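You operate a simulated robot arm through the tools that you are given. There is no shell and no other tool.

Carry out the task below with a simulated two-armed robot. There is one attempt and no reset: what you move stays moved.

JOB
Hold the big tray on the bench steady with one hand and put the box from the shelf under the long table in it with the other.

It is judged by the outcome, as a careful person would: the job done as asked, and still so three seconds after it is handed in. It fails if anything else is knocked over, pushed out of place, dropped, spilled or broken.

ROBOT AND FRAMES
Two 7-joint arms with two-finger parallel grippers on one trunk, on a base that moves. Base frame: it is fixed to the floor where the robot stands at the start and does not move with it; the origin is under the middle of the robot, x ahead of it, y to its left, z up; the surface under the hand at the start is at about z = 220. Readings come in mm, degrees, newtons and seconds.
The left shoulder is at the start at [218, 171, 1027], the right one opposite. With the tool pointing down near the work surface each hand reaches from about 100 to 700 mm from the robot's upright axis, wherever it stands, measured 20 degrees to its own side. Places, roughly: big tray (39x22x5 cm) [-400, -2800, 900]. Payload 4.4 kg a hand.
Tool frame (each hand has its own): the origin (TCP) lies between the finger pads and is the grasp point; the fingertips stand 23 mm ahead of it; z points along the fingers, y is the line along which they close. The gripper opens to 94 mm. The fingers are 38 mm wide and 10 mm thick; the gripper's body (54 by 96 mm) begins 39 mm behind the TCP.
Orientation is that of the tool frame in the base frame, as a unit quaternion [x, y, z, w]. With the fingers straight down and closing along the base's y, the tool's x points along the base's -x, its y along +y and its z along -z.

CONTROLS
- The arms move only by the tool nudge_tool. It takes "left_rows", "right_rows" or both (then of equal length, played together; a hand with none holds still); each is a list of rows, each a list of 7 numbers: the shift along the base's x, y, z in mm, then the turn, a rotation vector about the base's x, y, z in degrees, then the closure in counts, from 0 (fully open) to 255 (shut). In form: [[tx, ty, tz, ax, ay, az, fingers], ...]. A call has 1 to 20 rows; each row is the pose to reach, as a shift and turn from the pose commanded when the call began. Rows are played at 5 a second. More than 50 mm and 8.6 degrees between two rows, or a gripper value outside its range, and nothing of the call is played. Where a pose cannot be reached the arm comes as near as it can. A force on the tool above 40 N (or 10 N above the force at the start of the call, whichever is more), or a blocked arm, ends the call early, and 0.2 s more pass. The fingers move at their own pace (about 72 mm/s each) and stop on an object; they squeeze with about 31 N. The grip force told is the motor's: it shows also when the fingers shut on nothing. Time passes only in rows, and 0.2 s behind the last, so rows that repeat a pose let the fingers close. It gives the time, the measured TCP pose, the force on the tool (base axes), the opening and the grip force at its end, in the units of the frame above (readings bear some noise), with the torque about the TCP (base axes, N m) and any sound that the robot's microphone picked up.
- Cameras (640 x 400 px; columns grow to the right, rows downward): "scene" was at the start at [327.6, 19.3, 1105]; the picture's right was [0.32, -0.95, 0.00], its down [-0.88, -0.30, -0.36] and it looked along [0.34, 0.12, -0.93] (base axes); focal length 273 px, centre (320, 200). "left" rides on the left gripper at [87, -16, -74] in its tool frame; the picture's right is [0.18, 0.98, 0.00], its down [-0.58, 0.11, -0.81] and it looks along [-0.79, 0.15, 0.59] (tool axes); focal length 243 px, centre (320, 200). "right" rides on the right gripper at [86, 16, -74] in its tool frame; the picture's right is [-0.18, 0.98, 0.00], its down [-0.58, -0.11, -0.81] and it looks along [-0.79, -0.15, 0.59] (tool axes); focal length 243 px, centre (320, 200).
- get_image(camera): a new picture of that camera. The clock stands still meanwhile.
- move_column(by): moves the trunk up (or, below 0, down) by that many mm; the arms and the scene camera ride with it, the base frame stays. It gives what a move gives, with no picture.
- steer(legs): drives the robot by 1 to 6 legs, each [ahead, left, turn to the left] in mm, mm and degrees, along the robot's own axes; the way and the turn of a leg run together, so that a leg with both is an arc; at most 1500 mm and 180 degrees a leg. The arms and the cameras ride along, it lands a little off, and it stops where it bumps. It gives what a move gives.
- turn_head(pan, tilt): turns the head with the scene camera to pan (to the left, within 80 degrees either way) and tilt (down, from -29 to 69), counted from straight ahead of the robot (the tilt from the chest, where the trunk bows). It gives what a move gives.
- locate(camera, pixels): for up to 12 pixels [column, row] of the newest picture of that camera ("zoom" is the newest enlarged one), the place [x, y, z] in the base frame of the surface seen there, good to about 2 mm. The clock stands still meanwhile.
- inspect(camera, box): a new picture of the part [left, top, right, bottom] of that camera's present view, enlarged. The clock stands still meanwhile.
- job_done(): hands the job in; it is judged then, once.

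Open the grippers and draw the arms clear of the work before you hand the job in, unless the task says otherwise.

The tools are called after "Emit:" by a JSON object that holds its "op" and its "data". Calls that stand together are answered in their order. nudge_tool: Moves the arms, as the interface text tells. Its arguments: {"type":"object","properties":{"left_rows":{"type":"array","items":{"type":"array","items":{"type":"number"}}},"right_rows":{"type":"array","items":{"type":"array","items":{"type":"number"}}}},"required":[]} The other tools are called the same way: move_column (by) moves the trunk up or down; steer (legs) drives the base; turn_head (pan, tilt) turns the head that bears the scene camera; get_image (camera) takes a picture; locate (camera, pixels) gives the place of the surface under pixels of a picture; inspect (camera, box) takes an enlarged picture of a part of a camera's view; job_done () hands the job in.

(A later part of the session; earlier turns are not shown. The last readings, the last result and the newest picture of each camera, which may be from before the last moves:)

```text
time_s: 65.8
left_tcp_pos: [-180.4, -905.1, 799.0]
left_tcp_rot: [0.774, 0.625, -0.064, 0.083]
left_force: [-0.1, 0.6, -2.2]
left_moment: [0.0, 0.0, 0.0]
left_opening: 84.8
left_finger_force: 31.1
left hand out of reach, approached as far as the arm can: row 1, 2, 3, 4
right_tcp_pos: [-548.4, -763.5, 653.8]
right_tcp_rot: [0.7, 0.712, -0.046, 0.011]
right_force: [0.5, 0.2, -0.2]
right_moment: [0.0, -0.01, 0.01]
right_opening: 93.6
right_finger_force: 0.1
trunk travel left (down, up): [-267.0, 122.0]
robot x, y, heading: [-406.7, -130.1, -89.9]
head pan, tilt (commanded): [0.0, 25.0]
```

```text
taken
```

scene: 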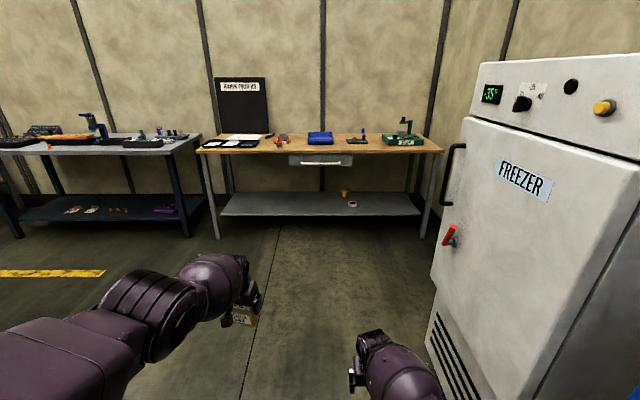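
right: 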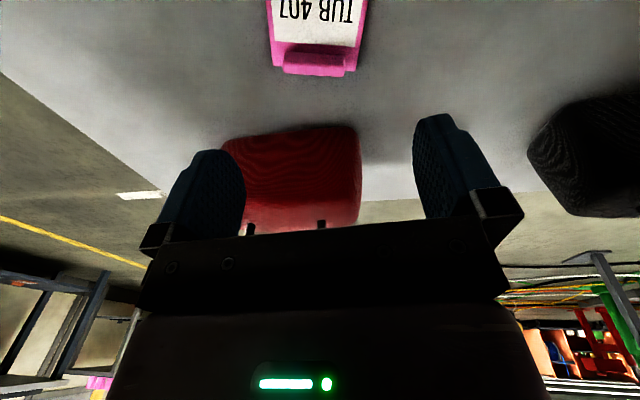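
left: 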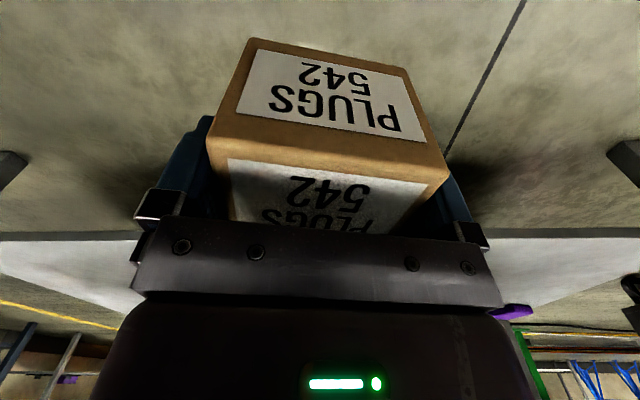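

The left arm swung up and forward with the column, ending at (-180,-905,799), tilted ~12° forward and nearly straight; the box is still gripped (84.8 mm, 31 N). I measure the arm's links to understand its posture before correcting it.

Emit:
{"op": "turn_head", "data": {"pan": 15, "tilt": 50}}

Emit:
{"op": "get_image", "data": {"camera": "scene"}}

Emit:
{"op": "get_image", "data": {"camera": "left"}}

```text
time_s: 66.7
left_tcp_pos: [-180.6, -904.8, 798.0]
left_tcp_rot: [0.774, 0.624, -0.064, 0.084]
left_force: [0.7, -0.3, -1.9]
left_moment: [0.03, -0.01, -0.03]
left_opening: 84.9
left_finger_force: 30.9
right_tcp_pos: [-548.4, -763.3, 652.6]
right_tcp_rot: [0.701, 0.711, -0.047, 0.009]
right_force: [0.0, 0.1, 0.3]
right_moment: [0.01, -0.01, 0.04]
right_opening: 94.3
right_finger_force: 0.1
trunk travel left (down, up): [-267.0, 122.0]
robot x, y, heading: [-407.1, -125.6, -90.2]
head pan, tilt (commanded): [15.0, 50.0]
```

```text
taken
```

scene: 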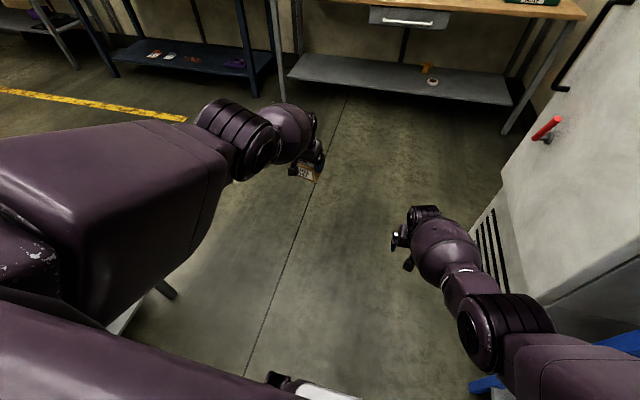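

```text
taken
```

left: 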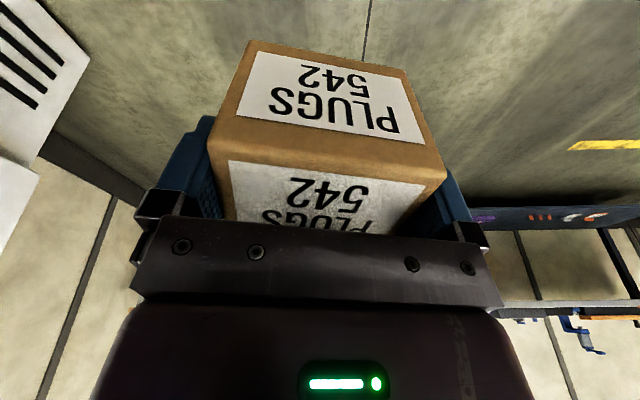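

I locate the links: left elbow (240,135), ball (290,130); right elbow (495,325), ball (440,250).

Emit:
{"op": "locate", "data": {"camera": "scene", "pixels": [[235, 125], [270, 160], [290, 130], [305, 150], [100, 170], [190, 150], [305, 168], [500, 330], [475, 345], [440, 250], [425, 215], [560, 370]]}}

```text
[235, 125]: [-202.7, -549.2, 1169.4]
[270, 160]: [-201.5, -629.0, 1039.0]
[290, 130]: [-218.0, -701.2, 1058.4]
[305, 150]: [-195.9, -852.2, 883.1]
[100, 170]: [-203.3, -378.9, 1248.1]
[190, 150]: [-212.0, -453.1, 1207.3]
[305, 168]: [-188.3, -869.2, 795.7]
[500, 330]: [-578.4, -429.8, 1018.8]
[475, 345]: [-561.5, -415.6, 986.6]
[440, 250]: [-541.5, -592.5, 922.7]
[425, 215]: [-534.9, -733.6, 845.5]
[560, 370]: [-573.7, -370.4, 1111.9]
```

The left arm is nearly straight (shoulder→elbow→wrist ball), which is why it is at its limit. I draw the left hand back toward the robot and level it (tilt +12° about x), keeping the grip, and watch what it does.

Emit:
{"op": "nudge_tool", "data": {"left_rows": [[0, 15, 0, 2.5, 0.3, 2.5, 255], [0, 30, 0, 5, 0.7, 5, 255], [0, 45, 0, 7.5, 1, 7.5, 255], [0, 60, 0, 10, 1.3, 10, 255], [0, 75, 0, 12.2, 1.6, 12.2, 255]]}}

Emit:
{"op": "get_image", "data": {"camera": "scene"}}

```text
time_s: 67.9
left_tcp_pos: [-180.5, -863.0, 780.6]
left_tcp_rot: [0.707, 0.707, 0.002, -0.003]
left_force: [0.0, -0.1, -2.2]
left_moment: [0.0, -0.03, 0.02]
left_opening: 84.8
left_finger_force: 30.7
left hand out of reach, approached as far as the arm can: row 1, 2, 3, 4, 5
right_tcp_pos: [-548.6, -764.3, 653.1]
right_tcp_rot: [0.701, 0.711, -0.047, 0.01]
right_force: [-0.1, 0.1, 0.8]
right_moment: [0.0, -0.01, 0.01]
right_opening: 94.0
right_finger_force: 0.0
trunk travel left (down, up): [-267.0, 122.0]
robot x, y, heading: [-403.9, -126.3, -90.4]
head pan, tilt (commanded): [15.0, 50.0]
```

```text
taken
```

scene: 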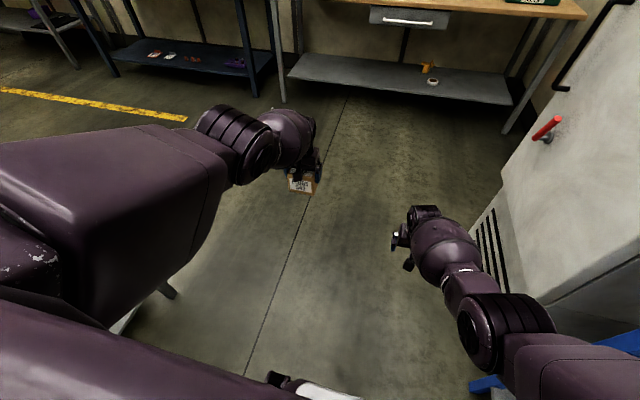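

The hand is now level at (-180.5,-863,781), but the arm reports it cannot go nearer/higher in this posture. I explore: ask for straight up 60 mm to see how the arm can climb.

Emit:
{"op": "nudge_tool", "data": {"left_rows": [[0, 0, 20, 0, 0, 0, 255], [0, 0, 40, 0, 0, 0, 255], [0, 0, 60, 0, 0, 0, 255], [0, 0, 60, 0, 0, 0, 255]]}}

Emit:
{"op": "nudge_tool", "data": {"right_rows": [[0, 0, 30, 0, 0, 0, 0], [0, 0, 60, 0, 0, 0, 0], [0, 0, 90, 0, 0, 0, 0], [0, 0, 120, 0, 0, 0, 0]]}}

Emit:
{"op": "get_image", "data": {"camera": "scene"}}

```text
time_s: 68.9
left_tcp_pos: [-182.8, -885.4, 831.0]
left_tcp_rot: [0.707, 0.707, 0.002, -0.002]
left_force: [0.6, 0.3, -1.9]
left_moment: [0.0, -0.02, 0.01]
left_opening: 84.7
left_finger_force: 30.6
left hand out of reach, approached as far as the arm can: row 1, 2, 3, 4
right_tcp_pos: [-548.3, -764.0, 651.8]
right_tcp_rot: [0.7, 0.713, -0.046, 0.01]
right_force: [-0.3, 0.0, -0.6]
right_moment: [0.0, -0.01, 0.03]
right_opening: 94.2
right_finger_force: 0.1
trunk travel left (down, up): [-267.0, 122.0]
robot x, y, heading: [-404.9, -131.0, -90.1]
head pan, tilt (commanded): [15.0, 50.0]
```

```text
time_s: 69.9
left_tcp_pos: [-183.5, -885.0, 831.2]
left_tcp_rot: [0.706, 0.708, 0.002, -0.002]
left_force: [-0.5, -0.8, -1.4]
left_moment: [-0.04, -0.01, -0.01]
left_opening: 84.8
left_finger_force: 30.6
right_tcp_pos: [-547.5, -763.2, 773.0]
right_tcp_rot: [0.7, 0.712, -0.046, 0.009]
right_force: [0.7, 0.9, -0.8]
right_moment: [-0.04, -0.02, 0.05]
right_opening: 94.2
right_finger_force: 0.0
trunk travel left (down, up): [-267.0, 122.0]
robot x, y, heading: [-406.8, -128.4, -90.3]
head pan, tilt (commanded): [15.0, 50.0]
```

```text
taken
```

scene: 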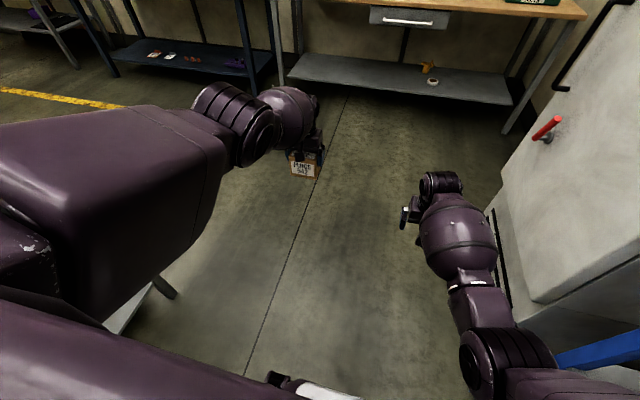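

The right arm climbs cleanly (no flags), so its posture is good; the left arm has a raised-elbow posture. I try to re-posture it in the open: bring the left hand down, nearer and outward, like its start posture.

Emit:
{"op": "nudge_tool", "data": {"left_rows": [[14, 20, -30, 0, 0, 0, 255], [28, 42, -60, 0, 0, 0, 255], [42, 66, -90, 0, 0, 0, 255], [56, 92, -118, 0, 0, 0, 255], [70, 118, -145, 0, 0, 0, 255], [84, 146, -170, 0, 0, 0, 255], [98, 174, -190, 0, 0, 0, 255], [110, 200, -205, 0, 0, 0, 255]]}}

Emit:
{"op": "get_image", "data": {"camera": "scene"}}

```text
time_s: 71.7
left_tcp_pos: [-65.6, -718.3, 593.9]
left_tcp_rot: [0.707, 0.707, 0.001, -0.002]
left_force: [-0.7, -0.7, -2.1]
left_moment: [-0.02, -0.01, 0.01]
left_opening: 84.8
left_finger_force: 31.0
left hand out of reach, approached as far as the arm can: row 1, 2, 3, 4, 5, 6, 7, 8
right_tcp_pos: [-547.5, -763.4, 773.0]
right_tcp_rot: [0.701, 0.712, -0.046, 0.009]
right_force: [0.4, 0.2, -1.0]
right_moment: [-0.01, 0.01, 0.02]
right_opening: 93.9
right_finger_force: 0.1
trunk travel left (down, up): [-267.0, 122.0]
robot x, y, heading: [-406.7, -131.3, -90.3]
head pan, tilt (commanded): [15.0, 50.0]
```

```text
taken
```

scene: 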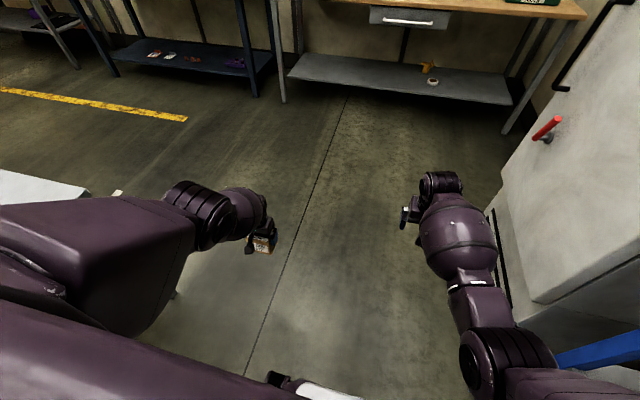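

The left arm is stuck with its elbow swivelled up (that came from the −88° turn earlier). I try the opposite turn: yaw the left hand in the open up to +64° to drive the elbow back down.

Emit:
{"op": "nudge_tool", "data": {"left_rows": [[0, 0, 0, 0, 0, 8, 255], [0, 0, 0, 0, 0, 16, 255], [0, 0, 0, 0, 0, 24, 255], [0, 0, 0, 0, 0, 32, 255], [0, 0, 0, 0, 0, 40, 255], [0, 0, 0, 0, 0, 48, 255], [0, 0, 0, 0, 0, 56, 255], [0, 0, 0, 0, 0, 64, 255]]}}

Emit:
{"op": "get_image", "data": {"camera": "scene"}}

```text
time_s: 73.5
left_tcp_pos: [-65.1, -719.0, 593.8]
left_tcp_rot: [0.223, 0.975, 0.0, -0.001]
left_force: [0.7, -0.1, -3.1]
left_moment: [-0.02, -0.01, -0.01]
left_opening: 84.7
left_finger_force: 31.5
right_tcp_pos: [-548.9, -763.0, 771.9]
right_tcp_rot: [0.7, 0.712, -0.047, 0.01]
right_force: [-0.2, 0.7, 0.5]
right_moment: [0.01, -0.01, 0.0]
right_opening: 94.1
right_finger_force: 0.1
trunk travel left (down, up): [-267.0, 122.0]
robot x, y, heading: [-406.4, -128.1, -90.3]
head pan, tilt (commanded): [15.0, 50.0]
```

```text
taken
```

scene: 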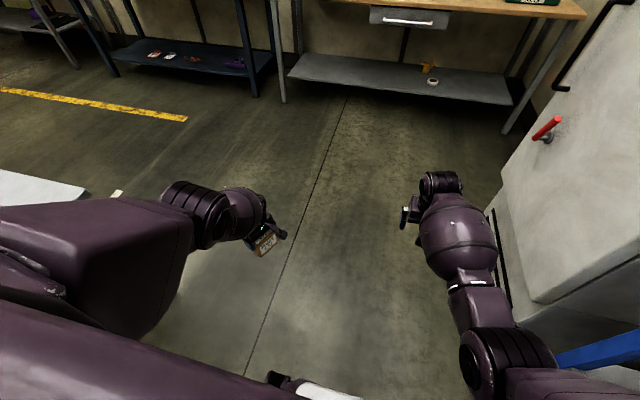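

No flags at +64° yaw. I test whether the arm can now come nearer to the body (+y) and a bit inward.

Emit:
{"op": "nudge_tool", "data": {"left_rows": [[0, 20, 0, 0, 0, 0, 255], [0, 40, 0, 0, 0, 0, 255], [0, 60, 0, 0, 0, 0, 255], [0, 80, 0, 0, 0, 0, 255]]}}

Emit:
{"op": "get_image", "data": {"camera": "scene"}}

```text
time_s: 74.5
left_tcp_pos: [-58.5, -676.2, 556.0]
left_tcp_rot: [0.225, 0.974, 0.001, -0.001]
left_force: [0.1, -0.8, -2.1]
left_moment: [0.01, 0.0, -0.01]
left_opening: 85.2
left_finger_force: 31.0
left hand out of reach, approached as far as the arm can: row 1, 2, 3, 4
right_tcp_pos: [-548.6, -762.9, 772.6]
right_tcp_rot: [0.7, 0.713, -0.047, 0.011]
right_force: [0.4, -0.2, 0.8]
right_moment: [0.01, 0.04, 0.0]
right_opening: 94.2
right_finger_force: 0.1
trunk travel left (down, up): [-267.0, 122.0]
robot x, y, heading: [-401.4, -130.1, -90.5]
head pan, tilt (commanded): [15.0, 50.0]
```

```text
taken
```

scene: 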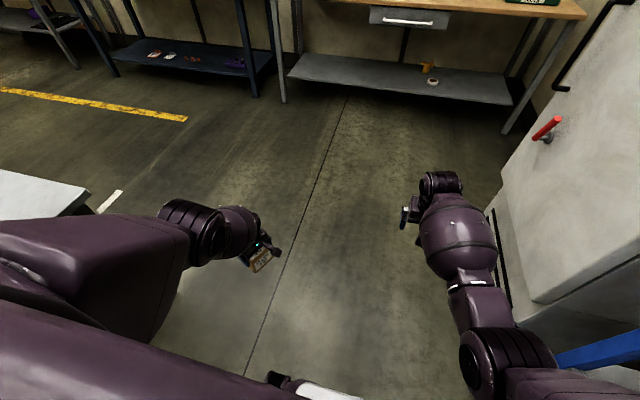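

The hand slides along an arc: the elbow joint is at its (over-straight) limit, so it must first be stretched through straight. I extend the left hand outward/forward to straighten the arm, watching the flags.

Emit:
{"op": "nudge_tool", "data": {"left_rows": [[0, -30, 0, 0, 0, -8, 255], [0, -65, 0, 0, 0, -16, 255], [0, -100, 0, 0, 0, -24, 255], [0, -135, 0, 0, 0, -32, 255], [0, -170, 0, 0, 0, -40, 255], [0, -205, 0, 0, 0, -48, 255], [0, -240, 0, 0, 0, -56, 255], [0, -275, 0, 0, 0, -64, 255]]}}

Emit:
{"op": "get_image", "data": {"camera": "scene"}}

```text
time_s: 76.3
left_tcp_pos: [-74.0, -776.9, 666.1]
left_tcp_rot: [0.686, 0.728, 0.0, -0.001]
left_force: [-0.2, 0.0, -1.6]
left_moment: [0.0, 0.01, 0.03]
left_opening: 84.7
left_finger_force: 30.8
left hand out of reach, approached as far as the arm can: row 1, 2, 3, 4, 5, 6, 7, 8
right_tcp_pos: [-547.9, -761.6, 773.2]
right_tcp_rot: [0.701, 0.712, -0.047, 0.01]
right_force: [0.6, 0.0, 0.5]
right_moment: [-0.03, 0.01, 0.02]
right_opening: 94.1
right_finger_force: 0.1
trunk travel left (down, up): [-267.0, 122.0]
robot x, y, heading: [-402.8, -128.6, -90.4]
head pan, tilt (commanded): [15.0, 50.0]
```

```text
taken
```

scene: 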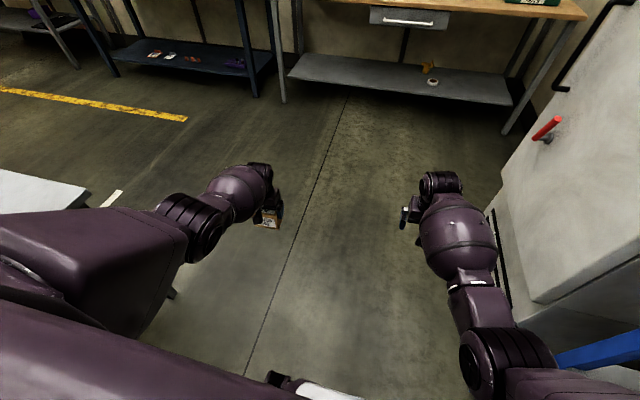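

The posture changed: the forearm now stretches from elbow (195,225) to wrist (240,190), as on the right arm. I test bringing the hand nearer and higher from here.

Emit:
{"op": "nudge_tool", "data": {"left_rows": [[0, 0, 20, 0, 0, 0, 255], [0, 10, 40, 0, 0, 0, 255], [0, 20, 60, 0, 0, 0, 255], [0, 30, 80, 0, 0, 0, 255]]}}

Emit:
{"op": "get_image", "data": {"camera": "scene"}}

```text
time_s: 77.3
left_tcp_pos: [-75.3, -745.3, 746.8]
left_tcp_rot: [0.685, 0.728, 0.0, -0.002]
left_force: [-0.6, 0.0, -2.0]
left_moment: [0.02, 0.01, 0.0]
left_opening: 84.8
left_finger_force: 31.1
right_tcp_pos: [-548.5, -762.7, 772.2]
right_tcp_rot: [0.7, 0.712, -0.046, 0.011]
right_force: [-0.4, -0.6, 0.2]
right_moment: [0.0, 0.0, 0.0]
right_opening: 94.1
right_finger_force: 0.1
trunk travel left (down, up): [-267.0, 122.0]
robot x, y, heading: [-408.5, -129.7, -90.2]
head pan, tilt (commanded): [15.0, 50.0]
```

```text
taken
```

scene: 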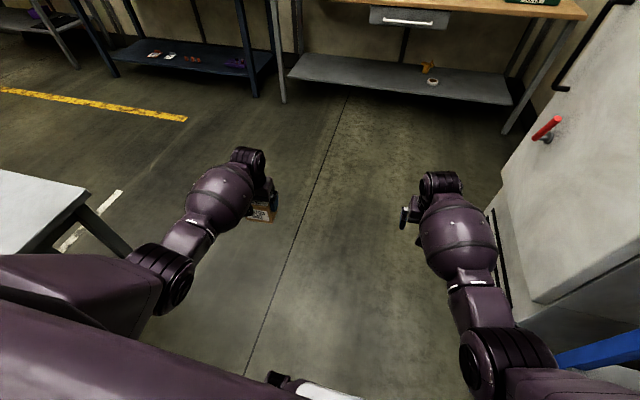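

The left arm is healthy again: no flags and exact tracking at (-75,-745,747). I raise both hands together toward z≈1000, bringing the left one inward.

Emit:
{"op": "nudge_tool", "data": {"left_rows": [[-20, 0, 40, 0, 0, 0, 255], [-40, 0, 80, 0, 0, 0, 255], [-60, 0, 120, 0, 0, 0, 255], [-80, 0, 160, 0, 0, 0, 255]], "right_rows": [[0, 0, 38, 0, 0, 0, 0], [0, 0, 76, 0, 0, 0, 0], [0, 0, 114, 0, 0, 0, 0], [0, 0, 150, 0, 0, 0, 0]]}}

Emit:
{"op": "get_image", "data": {"camera": "scene"}}

```text
time_s: 78.3
left_tcp_pos: [-156.7, -744.4, 905.6]
left_tcp_rot: [0.684, 0.729, 0.002, -0.002]
left_force: [-0.4, -0.7, -1.8]
left_moment: [-0.02, 0.0, 0.03]
left_opening: 84.6
left_finger_force: 31.2
right_tcp_pos: [-548.3, -763.5, 924.4]
right_tcp_rot: [0.701, 0.712, -0.046, 0.01]
right_force: [-0.9, 0.0, -0.2]
right_moment: [0.01, 0.02, 0.02]
right_opening: 93.9
right_finger_force: 0.0
trunk travel left (down, up): [-267.0, 122.0]
robot x, y, heading: [-407.2, -127.8, -90.4]
head pan, tilt (commanded): [15.0, 50.0]
```

```text
taken
```

scene: 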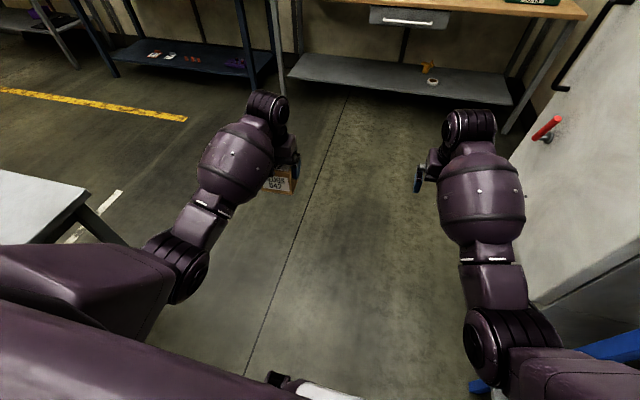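

Both arms track well. I raise further to z≈1010 and bring the left hand in to x≈-300.

Emit:
{"op": "nudge_tool", "data": {"left_rows": [[-30, 0, 25, 0, 0, -1, 255], [-60, 0, 50, 0, 0, -1.8, 255], [-95, 0, 75, 0, 0, -1.8, 255], [-130, 0, 105, 0, 0, -1.8, 255]], "right_rows": [[0, 0, 25, 0, 0, 0, 0], [0, 0, 50, 0, 0, 0, 0], [0, 0, 75, 0, 0, 0, 0], [0, 0, 90, 0, 0, 0, 0]]}}

Emit:
{"op": "turn_head", "data": {"pan": 0, "tilt": 25}}

Emit:
{"op": "get_image", "data": {"camera": "scene"}}

```text
time_s: 79.1
left_tcp_pos: [-236.8, -745.6, 971.1]
left_tcp_rot: [0.696, 0.718, 0.001, -0.003]
left_force: [0.8, 0.6, -1.4]
left_moment: [-0.03, 0.05, 0.0]
left_opening: 84.8
left_finger_force: 31.1
right_tcp_pos: [-675.6, -747.7, 945.6]
right_tcp_rot: [0.734, 0.666, -0.097, -0.089]
right_force: [1.2, -0.6, -0.4]
right_moment: [-0.03, 0.03, -0.01]
right_opening: 94.3
right_finger_force: 0.1
trunk travel left (down, up): [-267.0, 122.0]
robot x, y, heading: [-405.5, -130.6, -90.5]
head pan, tilt (commanded): [15.0, 50.0]
stopped in row 3 (right hand): the arm was blocked; the commanded pose is now the measured one
```

```text
time_s: 80.0
left_tcp_pos: [-238.5, -745.4, 970.7]
left_tcp_rot: [0.697, 0.717, 0.001, -0.002]
left_force: [0.0, -0.9, -2.1]
left_moment: [0.04, -0.01, 0.03]
left_opening: 84.6
left_finger_force: 31.0
right_tcp_pos: [-678.0, -747.1, 945.1]
right_tcp_rot: [0.734, 0.666, -0.095, -0.088]
right_force: [0.7, 0.0, -0.2]
right_moment: [0.02, 0.01, -0.04]
right_opening: 93.8
right_finger_force: 0.1
trunk travel left (down, up): [-267.0, 122.0]
robot x, y, heading: [-407.2, -128.1, -90.1]
head pan, tilt (commanded): [0.0, 25.0]
```

```text
taken
```

scene: 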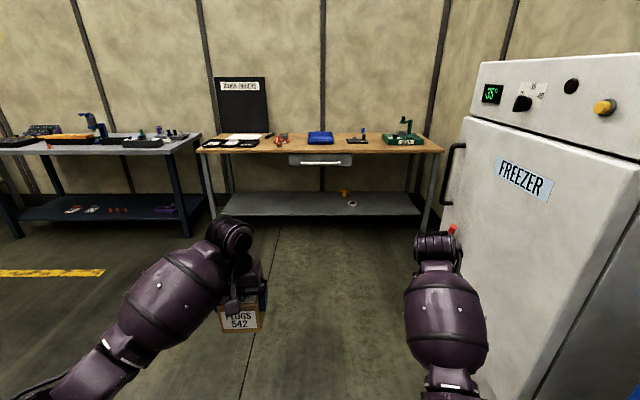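

The right arm's solver jumped to another posture near its upper limit and it went sideways to (-676,-748,946), tilted. I bring it back down/inward and level it to its earlier good pose.

Emit:
{"op": "nudge_tool", "data": {"right_rows": [[20, -2, -15, 0.1, -2.5, 0.9, 0], [45, -4, -30, 0.2, -5, 1.8, 0], [70, -7, -45, 0.3, -7.5, 2.8, 0], [95, -10, -60, 0.4, -10, 3.7, 0], [115, -13, -70, 0.5, -12.5, 4.6, 0], [130, -15, -80, 0.6, -14.9, 5.5, 0]]}}

Emit:
{"op": "get_image", "data": {"camera": "scene"}}

```text
time_s: 81.6
left_tcp_pos: [-240.0, -744.3, 971.1]
left_tcp_rot: [0.696, 0.718, 0.001, -0.001]
left_force: [0.4, 0.8, -1.8]
left_moment: [0.04, -0.04, 0.0]
left_opening: 84.7
left_finger_force: 30.6
right_tcp_pos: [-612.9, -772.6, 869.6]
right_tcp_rot: [0.723, 0.689, -0.04, -0.028]
right_force: [0.1, 0.2, -0.3]
right_moment: [-0.01, -0.03, -0.02]
right_opening: 94.0
right_finger_force: 0.3
trunk travel left (down, up): [-267.0, 122.0]
robot x, y, heading: [-404.8, -130.8, -90.4]
head pan, tilt (commanded): [0.0, 25.0]
stopped in row 6 (right hand): the arm was blocked; the commanded pose is now the measured one
```

```text
taken
```

scene: 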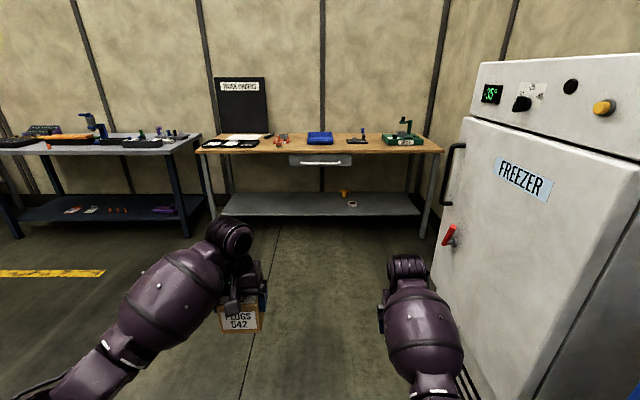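

The right hand is coming back (now (-613,-773,870)). I continue it to (-553,-768,850) and level.

Emit:
{"op": "nudge_tool", "data": {"right_rows": [[15, 1, -5, 0.2, -1.4, 0.7, 0], [30, 2, -10, 0.5, -2.8, 1.4, 0], [45, 4, -15, 0.8, -4.2, 2.1, 0], [60, 5, -20, 1, -5.5, 2.75, 0], [60, 5, -20, 1, -5.5, 2.75, 0]]}}

Emit:
{"op": "turn_head", "data": {"pan": -20, "tilt": 50}}

Emit:
{"op": "get_image", "data": {"camera": "scene"}}

```text
time_s: 82.8
left_tcp_pos: [-239.7, -745.0, 972.4]
left_tcp_rot: [0.697, 0.717, 0.001, -0.002]
left_force: [-0.4, -0.2, -1.7]
left_moment: [0.0, -0.02, -0.03]
left_opening: 84.9
left_finger_force: 31.3
right_tcp_pos: [-571.2, -774.8, 853.5]
right_tcp_rot: [0.713, 0.701, -0.014, -0.004]
right_force: [0.5, -0.4, 0.3]
right_moment: [0.01, -0.05, -0.02]
right_opening: 94.1
right_finger_force: 0.1
trunk travel left (down, up): [-267.0, 122.0]
robot x, y, heading: [-406.2, -126.2, -90.3]
head pan, tilt (commanded): [0.0, 25.0]
```

```text
time_s: 83.7
left_tcp_pos: [-240.1, -744.1, 971.8]
left_tcp_rot: [0.698, 0.716, 0.001, -0.001]
left_force: [-0.3, -0.2, -0.6]
left_moment: [0.01, 0.02, 0.0]
left_opening: 84.9
left_finger_force: 30.7
right_tcp_pos: [-570.4, -774.0, 851.8]
right_tcp_rot: [0.712, 0.702, -0.013, -0.006]
right_force: [0.1, 0.3, -0.6]
right_moment: [-0.01, 0.02, 0.0]
right_opening: 94.0
right_finger_force: 0.0
trunk travel left (down, up): [-267.0, 122.0]
robot x, y, heading: [-405.2, -132.0, -90.5]
head pan, tilt (commanded): [-20.0, 50.0]
```

```text
taken
```

scene: 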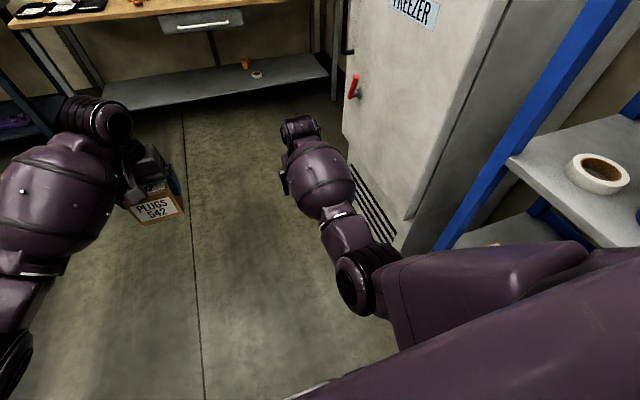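

The right arm is back in good posture at (-570,-774,852), but a blue rack with a tape roll is near its elbow on the right. I locate the rack and elbow to keep clear.

Emit:
{"op": "locate", "data": {"camera": "scene", "pixels": [[510, 160], [600, 178], [635, 240], [500, 230], [440, 245], [560, 80], [365, 275], [480, 275], [570, 250], [350, 290], [320, 165], [405, 225]]}}

```text
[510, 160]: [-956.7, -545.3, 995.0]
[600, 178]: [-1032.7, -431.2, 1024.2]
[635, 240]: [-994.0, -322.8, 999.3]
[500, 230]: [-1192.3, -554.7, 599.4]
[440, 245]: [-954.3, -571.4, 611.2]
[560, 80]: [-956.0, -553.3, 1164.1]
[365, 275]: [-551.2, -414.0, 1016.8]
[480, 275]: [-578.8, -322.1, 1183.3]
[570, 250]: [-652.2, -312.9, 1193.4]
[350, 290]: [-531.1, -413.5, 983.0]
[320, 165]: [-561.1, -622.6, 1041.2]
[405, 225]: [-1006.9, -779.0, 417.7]
```

The rack front is at x≈-956, over 300 mm from the arm. I make a small right-hand correction to confirm it tracks properly before moving the trunk.

Emit:
{"op": "nudge_tool", "data": {"right_rows": [[8, 2, 0, 0.2, -0.6, 0.2, 0], [16, 5, 0, 0.4, -1, 0.5, 0], [16, 5, 0, 0.4, -1, 0.5, 0], [16, 5, 0, 0.4, -1, 0.5, 0]]}}

Emit:
{"op": "get_image", "data": {"camera": "scene"}}

```text
time_s: 84.9
left_tcp_pos: [-239.2, -744.1, 971.8]
left_tcp_rot: [0.696, 0.718, 0.002, 0.0]
left_force: [0.5, -0.9, -1.8]
left_moment: [0.0, -0.03, 0.0]
left_opening: 84.7
left_finger_force: 31.3
right_tcp_pos: [-563.5, -772.2, 853.1]
right_tcp_rot: [0.711, 0.703, -0.012, -0.004]
right_force: [0.5, 0.1, 0.2]
right_moment: [0.02, 0.0, 0.02]
right_opening: 93.9
right_finger_force: 0.0
trunk travel left (down, up): [-267.0, 122.0]
robot x, y, heading: [-407.1, -130.4, -90.5]
head pan, tilt (commanded): [-20.0, 50.0]
stopped in row 4 (right hand): the arm was blocked; the commanded pose is now the measured one
```

```text
taken
```

scene: 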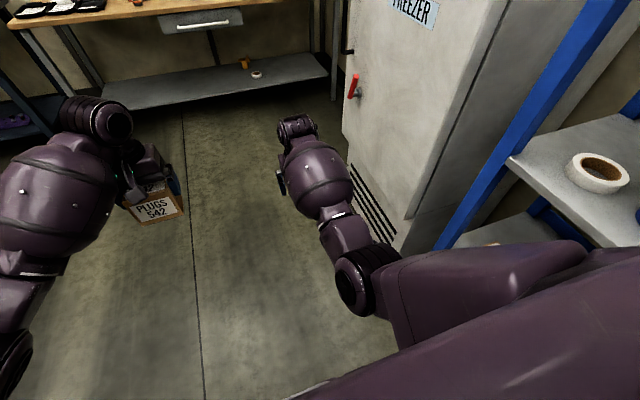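

The right arm still lags a bit (the solver seems to fight a joint stop). A trunk raise cured that earlier; both hands are in free space, so I raise the trunk 100 mm, which I need anyway for bench height.

Emit:
{"op": "move_column", "data": {"by": 100}}

Emit:
{"op": "get_image", "data": {"camera": "scene"}}

```text
time_s: 86.2
left_tcp_pos: [-239.2, -743.8, 1071.6]
left_tcp_rot: [0.697, 0.717, 0.001, -0.003]
left_force: [-0.2, 0.5, -1.9]
left_moment: [-0.01, -0.02, 0.0]
left_opening: 84.7
left_finger_force: 30.8
right_tcp_pos: [-561.8, -771.6, 953.8]
right_tcp_rot: [0.712, 0.702, -0.011, -0.003]
right_force: [-0.5, -0.2, 0.3]
right_moment: [0.0, 0.01, -0.02]
right_opening: 94.3
right_finger_force: 0.0
trunk travel left (down, up): [-367.0, 22.0]
robot x, y, heading: [-407.2, -128.6, -90.3]
head pan, tilt (commanded): [-20.0, 50.0]
```

```text
taken
```

scene: 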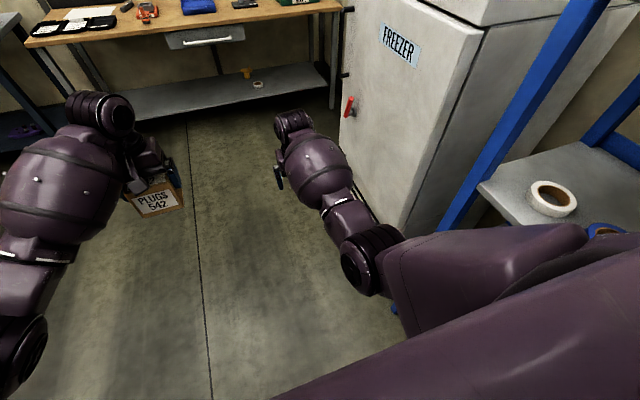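

Both arms rode up exactly 100 mm this time. I test the right arm with a small nudge up/inward.

Emit:
{"op": "nudge_tool", "data": {"right_rows": [[5, 0, 10, 0, 0, 0, 0], [10, 0, 20, 0, 0, 0, 0], [15, 0, 30, 0, 0, 0, 0], [15, 0, 30, 0, 0, 0, 0]]}}

```text
time_s: 87.2
left_tcp_pos: [-239.1, -744.2, 1071.8]
left_tcp_rot: [0.697, 0.717, 0.001, -0.002]
left_force: [0.3, -1.1, -2.5]
left_moment: [0.01, 0.02, 0.0]
left_opening: 84.9
left_finger_force: 30.6
right_tcp_pos: [-547.1, -772.9, 984.0]
right_tcp_rot: [0.711, 0.703, -0.01, -0.002]
right_force: [0.5, 0.7, 0.2]
right_moment: [-0.02, 0.0, 0.01]
right_opening: 94.0
right_finger_force: 0.0
trunk travel left (down, up): [-367.0, 22.0]
robot x, y, heading: [-408.9, -131.3, -90.1]
head pan, tilt (commanded): [-20.0, 50.0]
```

The right arm now tracks exactly. With the left hand (box) at z≈1072 and the right at 984, I drive 1350 mm ahead down the free lane toward the bench, stopping well short of it.

Emit:
{"op": "steer", "data": {"legs": [[1350, 0, 0]]}}

Emit:
{"op": "turn_head", "data": {"pan": 0, "tilt": 30}}

Emit:
{"op": "get_image", "data": {"camera": "scene"}}

```text
time_s: 94.0
left_tcp_pos: [-246.8, -2093.0, 1071.9]
left_tcp_rot: [0.697, 0.717, 0.0, -0.002]
left_force: [0.9, -0.6, -1.6]
left_moment: [0.01, -0.03, -0.02]
left_opening: 84.8
left_finger_force: 31.2
right_tcp_pos: [-554.0, -2121.0, 984.8]
right_tcp_rot: [0.711, 0.703, -0.011, -0.002]
right_force: [0.6, 0.2, 0.4]
right_moment: [-0.01, -0.01, -0.01]
right_opening: 93.8
right_finger_force: 0.1
trunk travel left (down, up): [-367.0, 22.0]
robot x, y, heading: [-413.8, -1476.8, -90.4]
head pan, tilt (commanded): [-20.0, 50.0]
```

```text
time_s: 94.8
left_tcp_pos: [-246.2, -2091.5, 1071.6]
left_tcp_rot: [0.696, 0.718, 0.0, -0.002]
left_force: [-0.7, 0.3, -2.1]
left_moment: [-0.02, -0.02, 0.0]
left_opening: 84.8
left_finger_force: 30.9
right_tcp_pos: [-554.2, -2118.9, 984.5]
right_tcp_rot: [0.712, 0.703, -0.011, -0.002]
right_force: [0.3, -0.2, -0.4]
right_moment: [0.0, -0.05, -0.03]
right_opening: 94.1
right_finger_force: 0.1
trunk travel left (down, up): [-367.0, 22.0]
robot x, y, heading: [-411.9, -1479.0, -90.4]
head pan, tilt (commanded): [0.0, 30.0]
```

```text
taken
```

scene: 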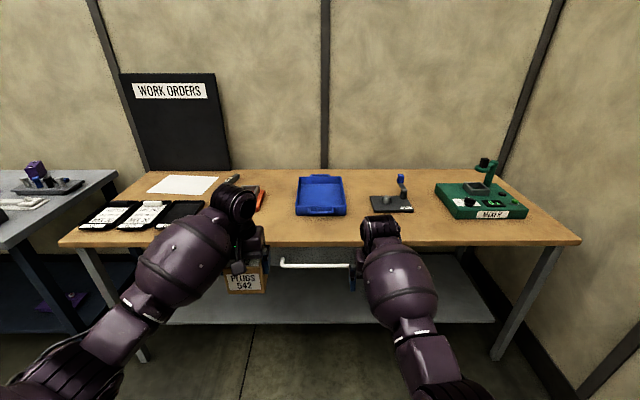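

The tray is now well visible at (321,195) with a handle on its front edge. I enlarge it and locate its rims, floor and neighbours.

Emit:
{"op": "inspect", "data": {"camera": "scene", "box": [240, 150, 440, 275]}}

Emit:
{"op": "locate", "data": {"camera": "scene", "pixels": [[300, 180], [341, 178], [297, 211], [346, 209], [321, 195], [320, 205], [321, 186], [321, 180], [318, 238], [391, 204], [400, 183], [257, 195]]}}

```text
3.20 times, centred on (340, 212) of scene
```

zoom: 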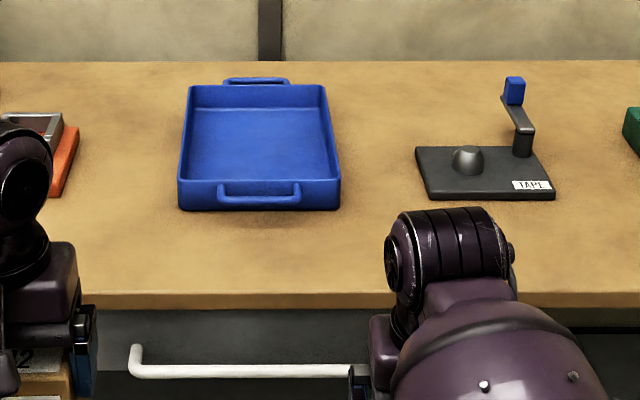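

```text
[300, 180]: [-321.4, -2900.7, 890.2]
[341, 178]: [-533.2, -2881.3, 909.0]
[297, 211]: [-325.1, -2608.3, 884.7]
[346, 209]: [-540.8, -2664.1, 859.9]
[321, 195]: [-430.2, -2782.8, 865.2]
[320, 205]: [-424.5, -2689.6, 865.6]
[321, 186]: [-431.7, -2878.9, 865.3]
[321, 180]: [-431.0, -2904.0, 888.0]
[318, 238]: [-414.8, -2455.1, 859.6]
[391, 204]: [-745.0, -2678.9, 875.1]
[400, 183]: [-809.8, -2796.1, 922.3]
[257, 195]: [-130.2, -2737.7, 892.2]
```

I locate details in the zoom: right rim (333,140), left rim (181,140), front rim (210,182), front handle (260,201), back rim and handle.

Emit:
{"op": "locate", "data": {"camera": "zoom", "pixels": [[182, 140], [186, 140], [329, 130], [333, 140], [326, 110], [338, 172], [205, 184], [260, 202], [222, 200], [298, 200], [258, 81], [330, 195]]}}

```text
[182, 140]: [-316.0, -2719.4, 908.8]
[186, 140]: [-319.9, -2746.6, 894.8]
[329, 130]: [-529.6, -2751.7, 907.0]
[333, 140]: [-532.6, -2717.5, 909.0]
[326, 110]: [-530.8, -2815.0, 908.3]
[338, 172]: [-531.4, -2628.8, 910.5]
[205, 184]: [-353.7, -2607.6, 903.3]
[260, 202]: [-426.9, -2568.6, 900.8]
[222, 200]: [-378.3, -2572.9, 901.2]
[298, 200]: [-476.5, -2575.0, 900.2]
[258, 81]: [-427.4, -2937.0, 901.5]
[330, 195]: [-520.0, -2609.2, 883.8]
```

Tray: floor z≈865, rim z≈909, right rim at x≈-531, left rim ≈-318, front wall y≈-2608 with a handle at y≈-2570; bench front edge ≈-2440. I advance 420 mm and shift 38 mm right; both hands pass well above everything (box bottom ≈1009).

Emit:
{"op": "steer", "data": {"legs": [[420, -38, 0.4]]}}

Emit:
{"op": "turn_head", "data": {"pan": 0, "tilt": 45}}

Emit:
{"op": "get_image", "data": {"camera": "scene"}}

```text
time_s: 97.4
left_tcp_pos: [-281.1, -2509.2, 1071.3]
left_tcp_rot: [0.694, 0.72, 0.001, -0.002]
left_force: [-0.6, -0.9, -1.6]
left_moment: [0.03, 0.01, 0.0]
left_opening: 84.8
left_finger_force: 31.1
right_tcp_pos: [-589.2, -2539.2, 983.4]
right_tcp_rot: [0.709, 0.705, -0.01, -0.002]
right_force: [0.3, -0.6, -0.7]
right_moment: [0.01, 0.02, 0.0]
right_opening: 93.9
right_finger_force: 0.1
trunk travel left (down, up): [-367.0, 22.0]
robot x, y, heading: [-449.4, -1893.9, -90.1]
head pan, tilt (commanded): [0.0, 30.0]
```

```text
time_s: 98.2
left_tcp_pos: [-280.4, -2508.7, 1071.8]
left_tcp_rot: [0.694, 0.72, 0.0, -0.002]
left_force: [-0.3, 0.1, -2.4]
left_moment: [0.02, 0.0, 0.01]
left_opening: 84.9
left_finger_force: 31.3
right_tcp_pos: [-587.3, -2537.9, 984.1]
right_tcp_rot: [0.708, 0.706, -0.011, -0.002]
right_force: [-0.6, 0.0, -0.3]
right_moment: [0.02, -0.01, 0.0]
right_opening: 93.9
right_finger_force: 0.0
trunk travel left (down, up): [-367.0, 22.0]
robot x, y, heading: [-456.6, -1893.9, -89.7]
head pan, tilt (commanded): [0.0, 45.0]
```

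```text
taken
```

scene: 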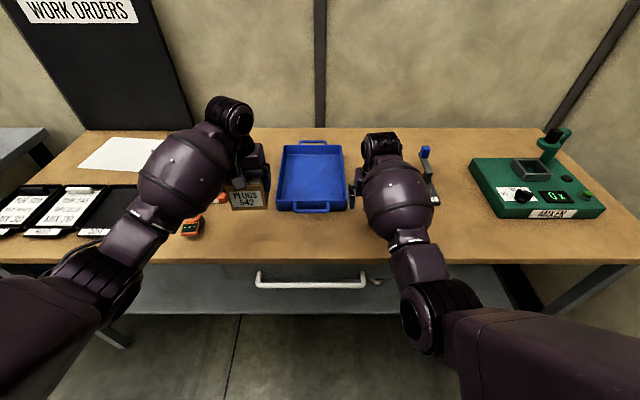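

Good view of the tray between the hands. I locate the drawer handle (310,283) and bench edge so the body stays clear, and re-measure the tray rims.

Emit:
{"op": "locate", "data": {"camera": "scene", "pixels": [[310, 284], [260, 278], [364, 278], [320, 258], [345, 175], [343, 190], [346, 200], [281, 175], [312, 185], [312, 170], [430, 190], [428, 155]]}}

Emit:
{"op": "get_image", "data": {"camera": "right"}}

Emit:
{"op": "get_image", "data": {"camera": "left"}}

```text
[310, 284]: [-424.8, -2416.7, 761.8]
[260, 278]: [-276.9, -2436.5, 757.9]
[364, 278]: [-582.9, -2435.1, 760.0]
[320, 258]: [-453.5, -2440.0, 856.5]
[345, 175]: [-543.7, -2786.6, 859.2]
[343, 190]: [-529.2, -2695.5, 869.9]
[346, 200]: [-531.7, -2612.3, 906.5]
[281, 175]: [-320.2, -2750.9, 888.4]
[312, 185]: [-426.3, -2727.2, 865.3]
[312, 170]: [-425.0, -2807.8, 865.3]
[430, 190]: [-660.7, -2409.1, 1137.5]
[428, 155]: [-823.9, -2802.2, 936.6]
```

```text
taken
```

right: 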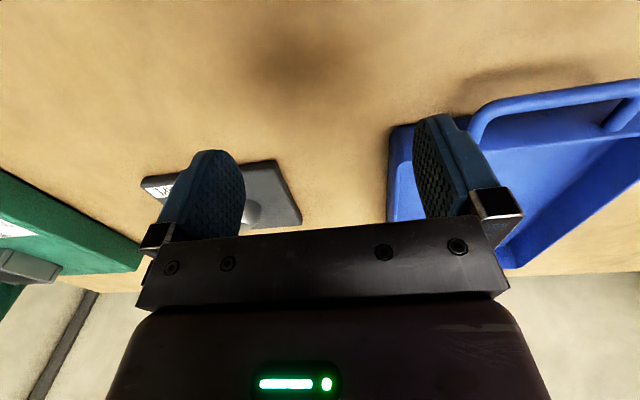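

```text
taken
```

left: 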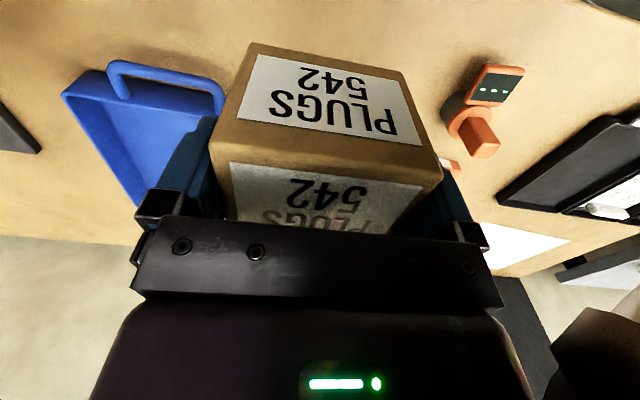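

The drawer handle protrudes to y≈-2417. I advance 85 mm more (axis to y≈-1980, well over 430 mm short of the handle).

Emit:
{"op": "steer", "data": {"legs": [[85, 0, 0]]}}

Emit:
{"op": "get_image", "data": {"camera": "scene"}}

Emit:
{"op": "get_image", "data": {"camera": "right"}}

```text
time_s: 99.2
left_tcp_pos: [-280.6, -2593.7, 1071.1]
left_tcp_rot: [0.695, 0.719, 0.001, -0.002]
left_force: [0.5, 0.5, -3.6]
left_moment: [0.0, -0.04, -0.03]
left_opening: 84.8
left_finger_force: 31.1
right_tcp_pos: [-588.3, -2624.0, 984.3]
right_tcp_rot: [0.708, 0.706, -0.01, -0.002]
right_force: [0.2, 0.3, 0.4]
right_moment: [-0.01, -0.05, 0.0]
right_opening: 93.9
right_finger_force: 0.0
trunk travel left (down, up): [-367.0, 22.0]
robot x, y, heading: [-452.1, -1975.0, -90.0]
head pan, tilt (commanded): [0.0, 45.0]
```

```text
taken
```

scene: 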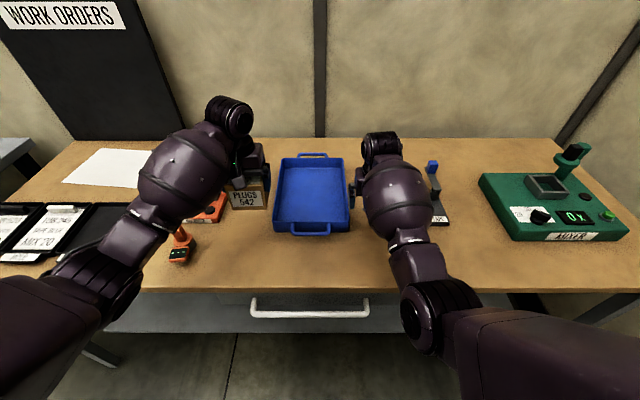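

```text
taken
```

right: 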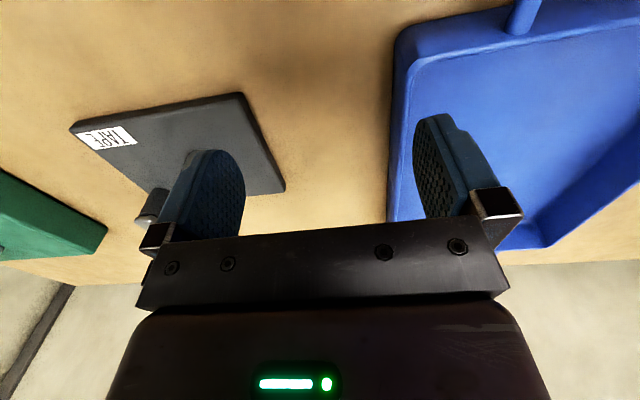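

I locate the tray's right wall and the TAPE plate in the right hand's view, to plan the grip on the right wall.

Emit:
{"op": "locate", "data": {"camera": "right", "pixels": [[284, 188], [240, 95], [396, 60], [394, 100], [391, 150], [398, 100], [405, 100], [412, 60], [389, 200], [450, 60], [500, 100], [402, 150]]}}

Emit:
{"op": "inspect", "data": {"camera": "right", "box": [340, 0, 560, 240]}}

```text
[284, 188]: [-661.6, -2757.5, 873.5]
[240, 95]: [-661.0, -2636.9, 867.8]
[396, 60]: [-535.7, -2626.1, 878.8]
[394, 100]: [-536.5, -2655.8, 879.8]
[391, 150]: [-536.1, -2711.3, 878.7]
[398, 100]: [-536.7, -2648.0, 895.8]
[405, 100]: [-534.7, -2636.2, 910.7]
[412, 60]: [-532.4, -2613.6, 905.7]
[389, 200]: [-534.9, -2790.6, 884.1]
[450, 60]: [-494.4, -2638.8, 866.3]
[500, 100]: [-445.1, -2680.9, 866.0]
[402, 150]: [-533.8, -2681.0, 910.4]
```

```text
1.67 times, centred on (450, 120) of right
```

zoom: 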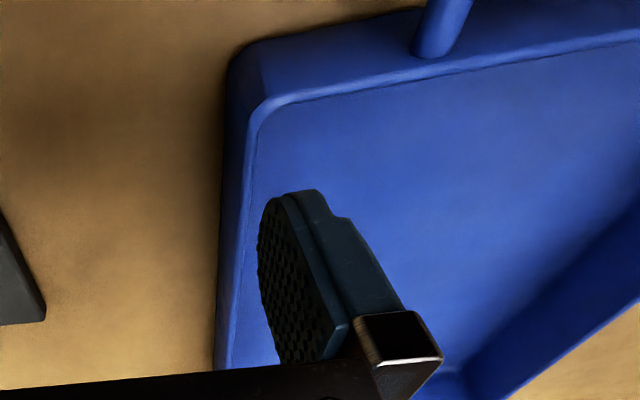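

The right wall spans x≈-536.5 to -529.5 (centre -533), with the TAPE plate edge at -661 clear. I move the right hand above the wall at y≈-2680, z≈950, half-closing the fingers to ~45 mm.

Emit:
{"op": "nudge_tool", "data": {"right_rows": [[15, -15, -8, 0.2, -0.3, 0, 60], [30, -30, -17, 0.4, -0.6, 0.1, 100], [45, -45, -26, 0.6, -0.9, 0.1, 130], [55, -56, -34, 0.6, -0.9, 0.1, 130], [55, -56, -34, 0.6, -0.9, 0.1, 130]]}}

Emit:
{"op": "get_image", "data": {"camera": "right"}}

```text
time_s: 100.4
left_tcp_pos: [-280.9, -2592.7, 1071.7]
left_tcp_rot: [0.694, 0.72, 0.001, -0.002]
left_force: [-0.4, -0.4, -2.4]
left_moment: [0.01, 0.02, 0.02]
left_opening: 85.0
left_finger_force: 30.6
right_tcp_pos: [-533.9, -2680.0, 950.9]
right_tcp_rot: [0.708, 0.706, -0.002, -0.001]
right_force: [0.0, -0.3, 0.5]
right_moment: [0.03, 0.0, 0.01]
right_opening: 46.1
right_finger_force: 0.2
trunk travel left (down, up): [-367.0, 22.0]
robot x, y, heading: [-449.4, -1980.6, -90.0]
head pan, tilt (commanded): [0.0, 45.0]
```

```text
taken
```

right: 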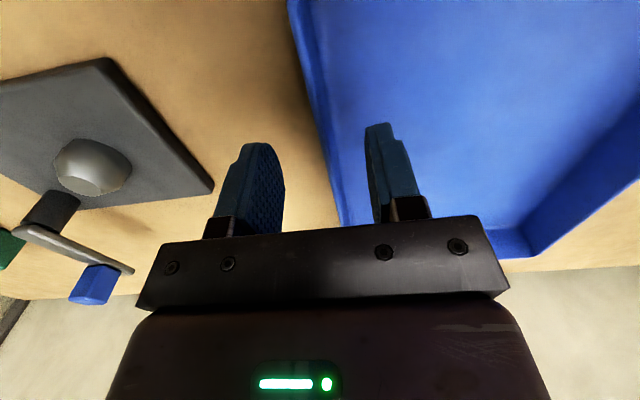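

The hand tracks exactly, and the wall passes between the fingers (rim at ≈325,140; pads at 283 and 366). I verify the rim's x near the fingers before lowering.

Emit:
{"op": "locate", "data": {"camera": "right", "pixels": [[318, 130], [322, 130], [326, 130], [330, 130], [334, 130], [330, 160], [334, 160], [338, 160], [310, 80], [316, 80], [322, 80], [342, 215]]}}

```text
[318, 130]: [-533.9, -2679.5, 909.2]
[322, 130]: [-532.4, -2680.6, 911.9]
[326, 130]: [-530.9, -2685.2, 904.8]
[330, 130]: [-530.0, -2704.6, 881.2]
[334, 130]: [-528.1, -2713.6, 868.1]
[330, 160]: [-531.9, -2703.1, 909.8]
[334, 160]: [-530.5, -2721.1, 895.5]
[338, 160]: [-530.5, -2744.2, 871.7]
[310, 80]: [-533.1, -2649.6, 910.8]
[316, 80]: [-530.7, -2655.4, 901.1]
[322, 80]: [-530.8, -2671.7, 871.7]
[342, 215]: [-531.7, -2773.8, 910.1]
```

The rim centre is x≈-533.6 and the hand is at -533.9: well centred. I lower the right hand 52 mm so the fingertips (z≈876) straddle the wall without touching tray floor or bench.

Emit:
{"op": "nudge_tool", "data": {"right_rows": [[0, 0, -18, 0, 0, 0, 130], [0, 0, -36, 0, 0, 0, 130], [0, 0, -52, 0, 0, 0, 130], [0, 0, -52, 0, 0, 0, 130]]}}

Emit:
{"op": "get_image", "data": {"camera": "right"}}

Emit:
{"op": "get_image", "data": {"camera": "scene"}}

```text
time_s: 101.4
left_tcp_pos: [-281.4, -2593.3, 1071.6]
left_tcp_rot: [0.694, 0.72, 0.001, -0.001]
left_force: [1.3, 1.2, -3.0]
left_moment: [0.01, 0.02, -0.03]
left_opening: 85.0
left_finger_force: 31.2
right_tcp_pos: [-533.8, -2678.7, 897.1]
right_tcp_rot: [0.708, 0.706, -0.002, -0.001]
right_force: [0.7, 0.7, 0.1]
right_moment: [-0.01, -0.01, 0.01]
right_opening: 46.2
right_finger_force: 0.0
trunk travel left (down, up): [-367.0, 22.0]
robot x, y, heading: [-453.1, -1981.6, -89.9]
head pan, tilt (commanded): [0.0, 45.0]
```

```text
taken
```

right: 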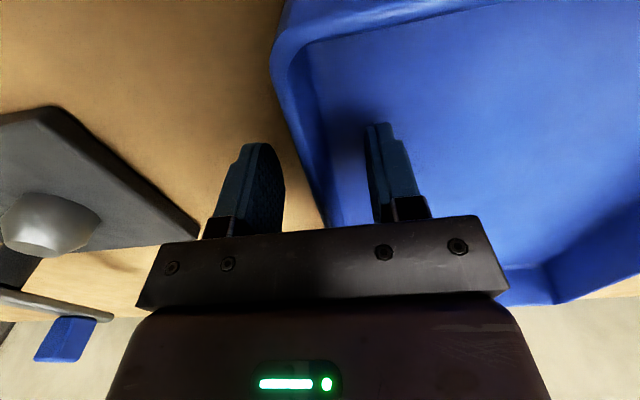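

```text
taken
```

scene: 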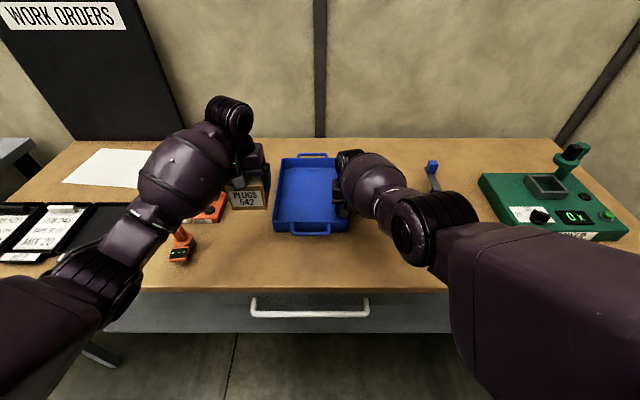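

The fingers straddle the wall with no contact forces. I close the right fingers gently on the tray's wall.

Emit:
{"op": "nudge_tool", "data": {"right_rows": [[0, 0, 0, 0, 0, 0, 170], [0, 0, 0, 0, 0, 0, 210], [0, 0, 0, 0, 0, 0, 255], [0, 0, 0, 0, 0, 0, 255], [0, 0, 0, 0, 0, 0, 255]]}}

Emit:
{"op": "get_image", "data": {"camera": "right"}}

Emit:
{"op": "get_image", "data": {"camera": "scene"}}

```text
time_s: 102.6
left_tcp_pos: [-280.2, -2591.6, 1071.2]
left_tcp_rot: [0.694, 0.72, 0.001, -0.002]
left_force: [-0.5, 0.5, -1.2]
left_moment: [0.01, 0.03, -0.01]
left_opening: 84.6
left_finger_force: 31.6
right_tcp_pos: [-533.4, -2678.0, 898.3]
right_tcp_rot: [0.707, 0.707, -0.001, 0.0]
right_force: [0.8, 1.6, 0.2]
right_moment: [-0.12, -0.42, 0.42]
right_opening: 4.8
right_finger_force: 31.1
trunk travel left (down, up): [-367.0, 22.0]
robot x, y, heading: [-453.1, -1979.4, -89.9]
head pan, tilt (commanded): [0.0, 45.0]
```

```text
taken
```

right: 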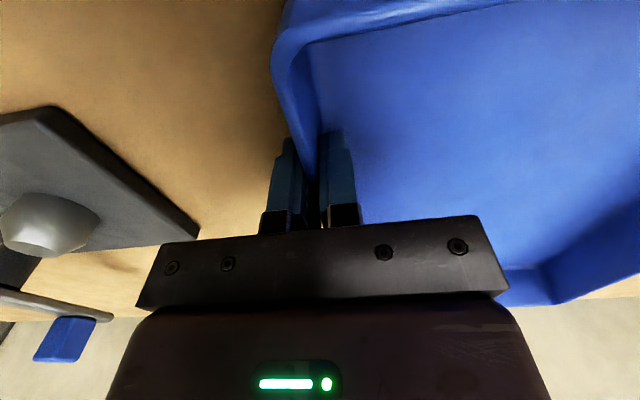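

```text
taken
```

scene: 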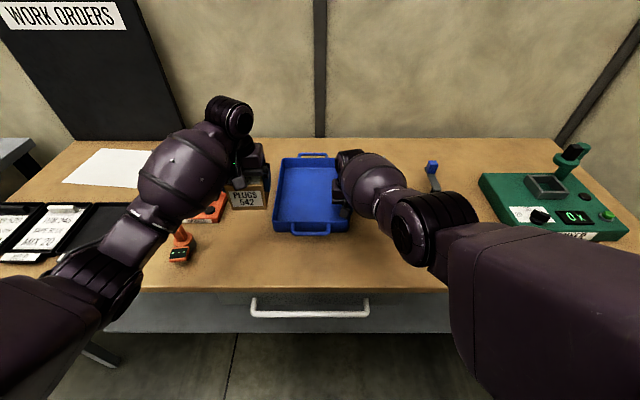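

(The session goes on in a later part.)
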